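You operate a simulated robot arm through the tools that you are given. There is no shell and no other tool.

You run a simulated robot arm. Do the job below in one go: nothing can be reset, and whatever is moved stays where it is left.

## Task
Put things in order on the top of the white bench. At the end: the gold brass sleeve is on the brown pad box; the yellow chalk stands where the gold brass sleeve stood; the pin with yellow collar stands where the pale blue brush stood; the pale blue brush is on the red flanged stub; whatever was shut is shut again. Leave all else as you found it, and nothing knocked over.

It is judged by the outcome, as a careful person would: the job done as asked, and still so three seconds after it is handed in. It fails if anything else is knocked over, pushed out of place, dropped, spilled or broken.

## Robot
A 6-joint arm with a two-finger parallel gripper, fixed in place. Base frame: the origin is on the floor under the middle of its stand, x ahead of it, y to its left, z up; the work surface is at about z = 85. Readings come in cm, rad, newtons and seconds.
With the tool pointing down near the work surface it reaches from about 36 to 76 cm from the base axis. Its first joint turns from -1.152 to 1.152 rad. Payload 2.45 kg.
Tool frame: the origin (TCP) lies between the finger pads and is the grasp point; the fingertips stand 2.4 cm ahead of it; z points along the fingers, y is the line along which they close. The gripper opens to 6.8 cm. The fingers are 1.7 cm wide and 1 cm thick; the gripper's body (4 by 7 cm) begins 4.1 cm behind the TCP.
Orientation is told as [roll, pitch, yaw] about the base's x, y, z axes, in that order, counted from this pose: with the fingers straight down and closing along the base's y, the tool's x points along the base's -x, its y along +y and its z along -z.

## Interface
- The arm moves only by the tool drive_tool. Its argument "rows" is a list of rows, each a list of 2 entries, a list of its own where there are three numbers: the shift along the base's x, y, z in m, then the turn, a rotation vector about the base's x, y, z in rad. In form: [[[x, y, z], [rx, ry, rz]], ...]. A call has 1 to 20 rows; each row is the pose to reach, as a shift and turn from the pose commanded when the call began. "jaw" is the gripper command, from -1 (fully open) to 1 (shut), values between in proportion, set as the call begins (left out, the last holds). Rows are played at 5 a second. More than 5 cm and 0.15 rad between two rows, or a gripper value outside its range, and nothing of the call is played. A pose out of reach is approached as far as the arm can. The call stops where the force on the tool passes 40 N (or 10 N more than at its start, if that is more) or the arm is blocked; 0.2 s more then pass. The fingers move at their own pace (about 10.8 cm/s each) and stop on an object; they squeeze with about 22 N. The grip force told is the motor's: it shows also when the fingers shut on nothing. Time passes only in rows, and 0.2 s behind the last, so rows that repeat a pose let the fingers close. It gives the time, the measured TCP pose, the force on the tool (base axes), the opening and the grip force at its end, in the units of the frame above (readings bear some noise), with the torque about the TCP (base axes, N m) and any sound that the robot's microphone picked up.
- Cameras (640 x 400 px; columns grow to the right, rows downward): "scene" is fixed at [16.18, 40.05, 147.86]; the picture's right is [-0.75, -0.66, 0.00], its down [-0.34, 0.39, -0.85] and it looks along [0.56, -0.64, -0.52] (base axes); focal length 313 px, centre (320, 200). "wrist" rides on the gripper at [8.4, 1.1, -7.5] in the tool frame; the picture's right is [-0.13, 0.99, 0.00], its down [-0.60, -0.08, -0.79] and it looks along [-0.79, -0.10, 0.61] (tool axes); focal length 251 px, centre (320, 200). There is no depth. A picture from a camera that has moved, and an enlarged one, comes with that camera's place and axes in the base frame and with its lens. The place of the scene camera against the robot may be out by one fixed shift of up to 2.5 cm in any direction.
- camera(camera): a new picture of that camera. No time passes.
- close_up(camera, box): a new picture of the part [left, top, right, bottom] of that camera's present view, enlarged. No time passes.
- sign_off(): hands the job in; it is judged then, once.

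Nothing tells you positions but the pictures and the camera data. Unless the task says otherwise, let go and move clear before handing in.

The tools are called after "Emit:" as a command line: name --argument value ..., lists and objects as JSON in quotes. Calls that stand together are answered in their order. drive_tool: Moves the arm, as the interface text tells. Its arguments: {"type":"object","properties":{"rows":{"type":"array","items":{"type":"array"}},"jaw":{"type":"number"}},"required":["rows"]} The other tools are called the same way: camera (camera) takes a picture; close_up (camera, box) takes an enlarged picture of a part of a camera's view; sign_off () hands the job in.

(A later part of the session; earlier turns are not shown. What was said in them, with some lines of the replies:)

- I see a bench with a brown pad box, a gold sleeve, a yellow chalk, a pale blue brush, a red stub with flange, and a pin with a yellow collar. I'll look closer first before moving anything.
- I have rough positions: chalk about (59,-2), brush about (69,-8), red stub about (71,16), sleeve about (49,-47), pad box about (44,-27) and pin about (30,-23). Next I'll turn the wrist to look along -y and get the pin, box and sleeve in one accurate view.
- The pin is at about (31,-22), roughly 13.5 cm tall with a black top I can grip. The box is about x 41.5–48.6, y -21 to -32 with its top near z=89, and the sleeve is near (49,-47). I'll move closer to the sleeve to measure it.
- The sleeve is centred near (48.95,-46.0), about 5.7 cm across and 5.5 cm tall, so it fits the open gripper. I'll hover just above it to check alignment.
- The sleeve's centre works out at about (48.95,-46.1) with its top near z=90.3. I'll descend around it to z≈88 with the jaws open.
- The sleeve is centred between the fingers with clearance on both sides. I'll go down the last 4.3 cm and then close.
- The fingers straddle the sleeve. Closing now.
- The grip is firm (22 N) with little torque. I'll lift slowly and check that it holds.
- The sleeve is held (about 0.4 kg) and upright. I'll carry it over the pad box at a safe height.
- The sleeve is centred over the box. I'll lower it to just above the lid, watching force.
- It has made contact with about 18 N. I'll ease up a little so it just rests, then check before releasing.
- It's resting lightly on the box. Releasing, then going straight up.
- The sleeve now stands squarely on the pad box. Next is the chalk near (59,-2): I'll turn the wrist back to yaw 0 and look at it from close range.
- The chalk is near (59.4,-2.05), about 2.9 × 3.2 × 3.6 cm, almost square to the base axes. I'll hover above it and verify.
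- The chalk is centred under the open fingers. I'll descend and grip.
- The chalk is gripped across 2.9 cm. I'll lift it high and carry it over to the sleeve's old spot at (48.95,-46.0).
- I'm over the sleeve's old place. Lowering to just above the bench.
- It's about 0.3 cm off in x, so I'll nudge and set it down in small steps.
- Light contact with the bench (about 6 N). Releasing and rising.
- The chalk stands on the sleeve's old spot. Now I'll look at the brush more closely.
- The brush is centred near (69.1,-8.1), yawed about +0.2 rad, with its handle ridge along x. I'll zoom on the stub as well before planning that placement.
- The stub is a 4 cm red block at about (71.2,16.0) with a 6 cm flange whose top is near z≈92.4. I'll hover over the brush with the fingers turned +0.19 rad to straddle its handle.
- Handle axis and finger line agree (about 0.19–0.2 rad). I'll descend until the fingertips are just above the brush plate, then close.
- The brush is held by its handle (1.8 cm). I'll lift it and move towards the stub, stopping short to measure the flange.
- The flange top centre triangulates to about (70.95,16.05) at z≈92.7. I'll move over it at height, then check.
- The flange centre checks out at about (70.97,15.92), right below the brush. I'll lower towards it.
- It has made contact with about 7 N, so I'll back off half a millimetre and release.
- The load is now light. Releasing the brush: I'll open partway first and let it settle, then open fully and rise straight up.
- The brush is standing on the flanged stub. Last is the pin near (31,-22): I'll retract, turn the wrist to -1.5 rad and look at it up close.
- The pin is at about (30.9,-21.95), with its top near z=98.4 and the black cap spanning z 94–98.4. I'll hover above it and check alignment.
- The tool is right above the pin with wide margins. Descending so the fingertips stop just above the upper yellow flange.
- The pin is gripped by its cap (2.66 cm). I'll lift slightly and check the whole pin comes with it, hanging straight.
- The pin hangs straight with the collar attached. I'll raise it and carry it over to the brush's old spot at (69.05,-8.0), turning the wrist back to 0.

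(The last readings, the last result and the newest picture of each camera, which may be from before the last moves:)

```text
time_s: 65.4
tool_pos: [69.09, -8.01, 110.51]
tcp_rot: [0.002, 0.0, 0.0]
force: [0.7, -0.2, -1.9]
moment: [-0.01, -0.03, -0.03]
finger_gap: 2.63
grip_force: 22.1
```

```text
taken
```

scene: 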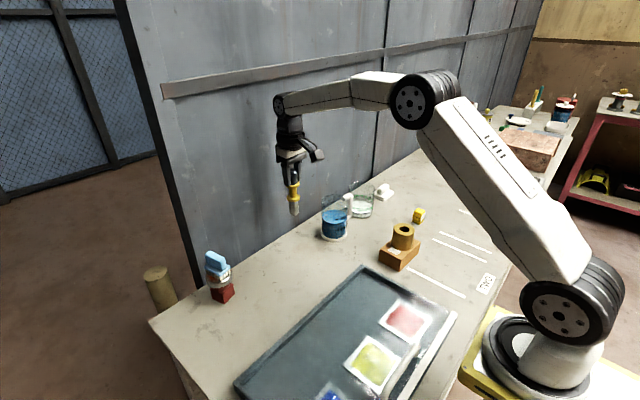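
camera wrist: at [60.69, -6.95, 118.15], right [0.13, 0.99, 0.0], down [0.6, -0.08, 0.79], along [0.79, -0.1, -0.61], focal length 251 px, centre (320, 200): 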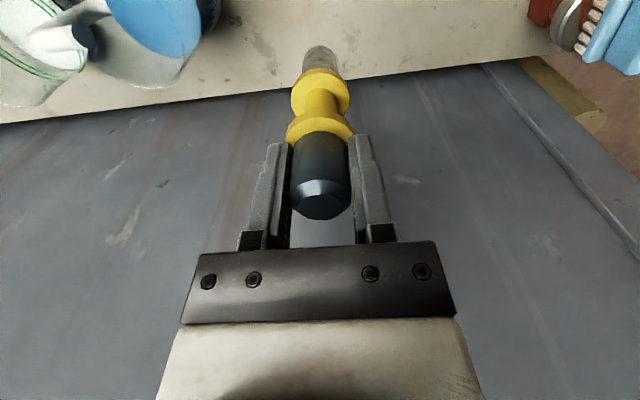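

The pin is over the brush's old spot. Lowering it to about 1 cm above the bench.

Emit:
drive_tool --rows '[[[0, 0, -0.025], [0, 0, 0]], [[0, 0, -0.055], [0, 0, 0]], [[0, 0, -0.085], [0, 0, 0]], [[0, 0, -0.11], [0, 0, 0]], [[0, 0, -0.122], [0, 0, 0]], [[0, 0, -0.127], [0, 0, 0]], [[0, 0, -0.127], [0, 0, 0]], [[0, 0, -0.127], [0, 0, 0]]]'

Emit:
camera --camera "wrist"

Emit:
close_up --camera "scene" --box '[250, 180, 350, 270]'

```text
time_s: 67.2
tool_pos: [68.98, -8.03, 97.91]
tcp_rot: [-0.001, -0.002, 0.0]
force: [0.1, 0.5, -2.3]
moment: [0.01, -0.01, -0.01]
finger_gap: 2.65
grip_force: 21.7
```

```text
taken
camera wrist: at [60.57, -6.98, 105.42], right [0.13, 0.99, 0.0], down [0.6, -0.08, 0.79], along [0.79, -0.1, -0.61], focal length 251 px, centre (320, 200)
```

wrist: 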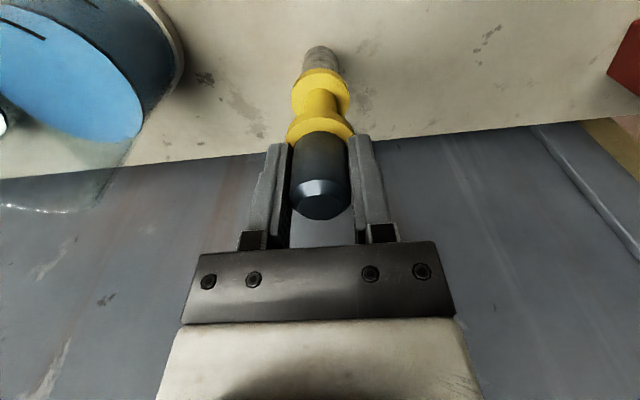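

```text
4.44 times, centred on (300, 225) of scene
camera zoom: at [16.18, 40.05, 147.85], right [-0.75, -0.66, 0.0], down [-0.34, 0.39, -0.85], along [0.56, -0.64, -0.52], focal length 1391 px, centre (409, 89)
```

zoom: 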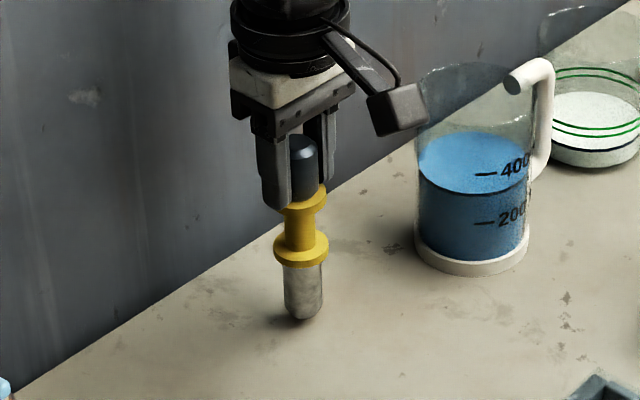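

The pin's base lines up with where the brush stood. Lowering in small steps to contact.

Emit:
drive_tool --rows '[[[0, 0, -0.003], [0, 0, 0]], [[0, 0, -0.006], [0, 0, 0]], [[0, 0, -0.006], [0, 0, 0]]]'

```text
time_s: 68.0
tool_pos: [68.95, -8.07, 97.34]
tcp_rot: [0.003, -0.003, 0.0]
force: [0.5, -0.1, -1.4]
moment: [0.01, 0.0, -0.03]
finger_gap: 2.63
grip_force: 22.4
```

Emit:
drive_tool --rows '[[[0, 0, -0.001], [0, 0, 0]], [[0, 0, -0.002], [0, 0, 0]], [[0, 0, -0.002], [0, 0, 0]]]'

```text
time_s: 68.8
tool_pos: [68.89, -8.01, 97.19]
tcp_rot: [0.002, -0.001, 0.0]
force: [1.4, 0.4, -1.3]
moment: [-0.02, 0.0, 0.05]
finger_gap: 2.65
grip_force: 22.2
```

Emit:
drive_tool --rows '[[[0, 0, -0.001], [0, 0, 0]], [[0, 0, -0.001], [0, 0, 0]], [[0, 0, -0.001], [0, 0, 0]]]'

Emit:
close_up --camera "scene" --box '[270, 210, 330, 260]'

```text
time_s: 69.6
tool_pos: [68.87, -8.11, 97.07]
tcp_rot: [0.0, -0.002, -0.001]
force: [-3.2, 0.9, 7.9]
moment: [0.08, 0.33, 0.0]
finger_gap: 2.65
grip_force: 22.3
```

```text
8.00 times, centred on (300, 235) of scene
camera zoom: at [16.15, 40.05, 147.86], right [-0.75, -0.66, 0.0], down [-0.34, 0.39, -0.85], along [0.56, -0.64, -0.52], focal length 2504 px, centre (480, -80)
```

zoom: 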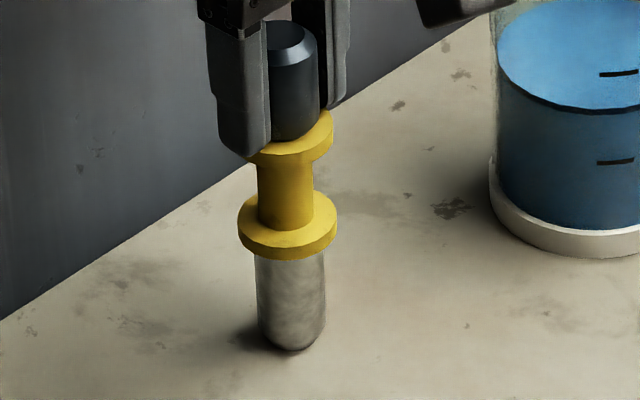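

Contact is about 10 N with a little side load. I'll back off a millimetre to relieve it before release.

Emit:
drive_tool --rows '[[[0, 0, 0.001], [0, 0, 0]], [[0, 0, 0.001], [0, 0, 0]], [[0, 0, 0.001], [0, 0, 0]]]'

```text
time_s: 70.4
tool_pos: [69.0, -7.97, 97.04]
tcp_rot: [0.001, -0.003, -0.001]
force: [0.3, 0.3, -0.1]
moment: [-0.05, 0.06, 0.02]
finger_gap: 2.65
grip_force: 22.0
```

Nearly neutral now, so the pin is just resting. Opening the fingers.

Emit:
drive_tool --rows '[[[0, 0, 0], [0, 0, 0]], [[0, 0, 0], [0, 0, 0]], [[0, 0, 0], [0, 0, 0]]]' --jaw -0.6

Emit:
close_up --camera "scene" --box '[260, 200, 340, 265]'

Emit:
camera --camera "wrist"

```text
time_s: 71.2
tool_pos: [69.05, -8.05, 97.12]
tcp_rot: [0.001, -0.003, 0.001]
force: [0.0, 0.9, 0.0]
moment: [-0.02, 0.01, -0.01]
finger_gap: 5.44
grip_force: 0.1
```

```text
6.15 times, centred on (300, 232) of scene
camera zoom: at [16.18, 40.05, 147.86], right [-0.75, -0.66, 0.0], down [-0.34, 0.39, -0.85], along [0.56, -0.64, -0.52], focal length 1926 px, centre (443, 0)
```

zoom: 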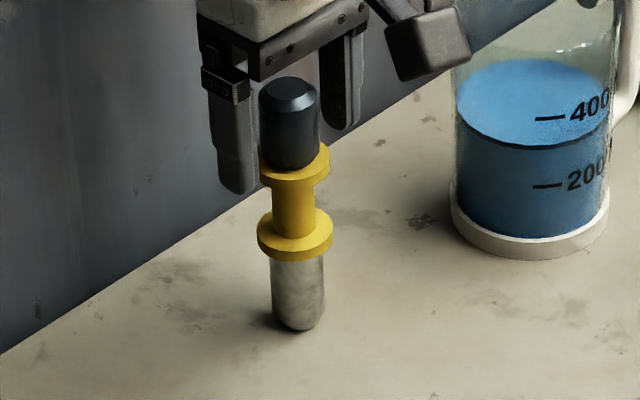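

```text
taken
camera wrist: at [60.59, -7.0, 104.7], right [0.13, 0.99, 0.0], down [0.6, -0.08, 0.79], along [0.79, -0.1, -0.61], focal length 251 px, centre (320, 200)
```

wrist: 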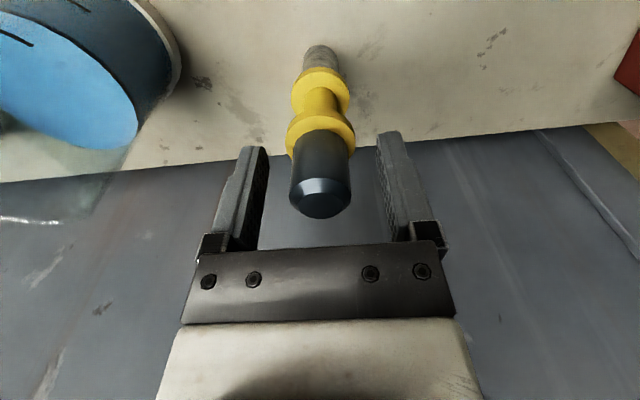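

The pin stands upright and free of both fingers. I'll rise straight up, back away, and then review the whole bench.

Emit:
drive_tool --rows '[[[0, 0, 0.01], [0, 0, 0]], [[0, 0, 0.03], [0, 0, 0]], [[0, 0, 0.055], [0, 0, 0]], [[0, 0, 0.085], [0, 0, 0]], [[0, 0, 0.12], [0, 0, 0]], [[0, 0, 0.155], [0, 0, 0]], [[-0.03, 0, 0.18], [0, 0, 0]], [[-0.07, -0.005, 0.2], [0, 0, 0]], [[-0.11, -0.01, 0.21], [0, 0, 0]], [[-0.15, -0.015, 0.22], [0, 0, 0]], [[-0.19, -0.02, 0.22], [0, 0, 0]], [[-0.225, -0.03, 0.22], [0, 0, 0]], [[-0.225, -0.03, 0.22], [0, 0, 0]]]'

Emit:
camera --camera "scene"

Emit:
camera --camera "wrist"

Emit:
close_up --camera "scene" --box '[180, 170, 340, 320]'

Emit:
close_up --camera "scene" --box '[360, 180, 520, 310]'

```text
time_s: 74.0
tool_pos: [46.66, -10.75, 119.03]
tcp_rot: [0.001, -0.003, 0.001]
force: [-1.4, -0.6, -0.7]
moment: [-0.04, 0.0, 0.0]
finger_gap: 5.44
grip_force: 0.0
```

```text
taken
```

scene: 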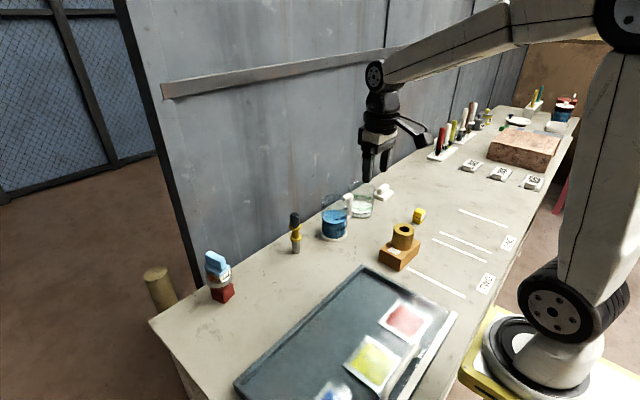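

```text
taken
camera wrist: at [38.26, -9.67, 126.6], right [0.13, 0.99, 0.0], down [0.6, -0.08, 0.79], along [0.79, -0.1, -0.61], focal length 251 px, centre (320, 200)
```

wrist: 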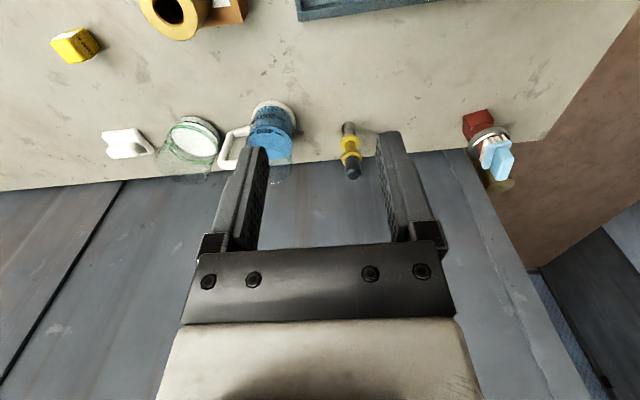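

```text
2.67 times, centred on (260, 245) of scene
camera zoom: at [16.17, 40.05, 147.86], right [-0.75, -0.66, 0.0], down [-0.34, 0.39, -0.85], along [0.56, -0.64, -0.52], focal length 835 px, centre (480, 80)
```

zoom: 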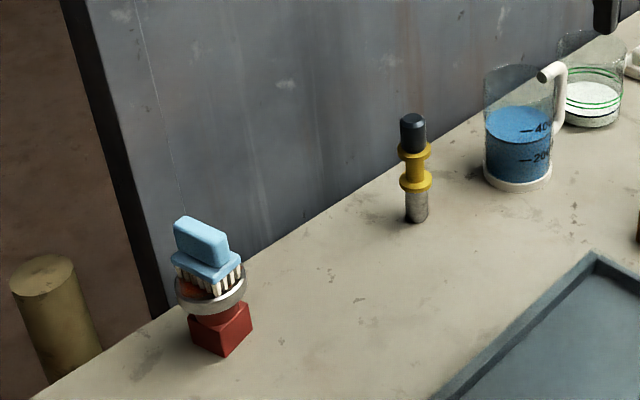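

```text
3.08 times, centred on (440, 245) of scene
camera zoom: at [16.17, 40.05, 147.86], right [-0.75, -0.66, 0.0], down [-0.34, 0.39, -0.85], along [0.56, -0.64, -0.52], focal length 963 px, centre (-49, 62)
```

zoom: 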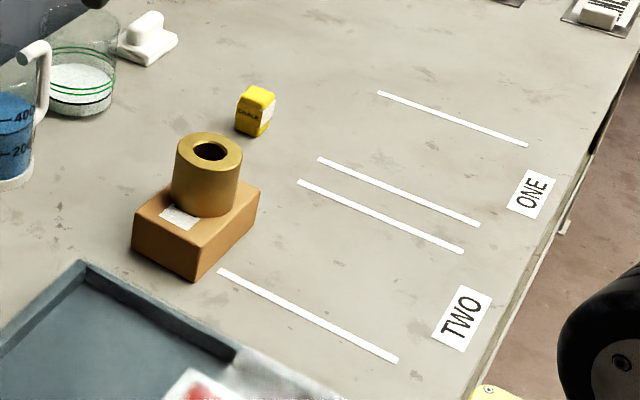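

Everything is where it was asked for: sleeve on the pad box, chalk on the sleeve's old spot, pin upright on the brush's old spot, and brush on the red flanged stub. I opened nothing, so nothing needs shutting, and the rest of the bench looks unchanged. The arm is clear, so I'm handing in.

Emit:
sign_off

```text
The job is handed in.
```

The bench is in order and the job is handed in. In the last pictures, taken just before hand-in, everything was standing steady:

- **Gold brass sleeve:** it stands on the brown pad box, near the middle of the top.
- **Yellow chalk:** it stands where the sleeve stood, within a few millimetres as far as I can measure.
- **Pin with yellow collar:** it stands upright where the pale blue brush stood.
- **Pale blue brush:** it rests on its bristles on top of the red flanged stub.

I opened nothing, so there was nothing to shut again. Nothing else looked moved or knocked over, and the gripper is empty and clear of the bench.
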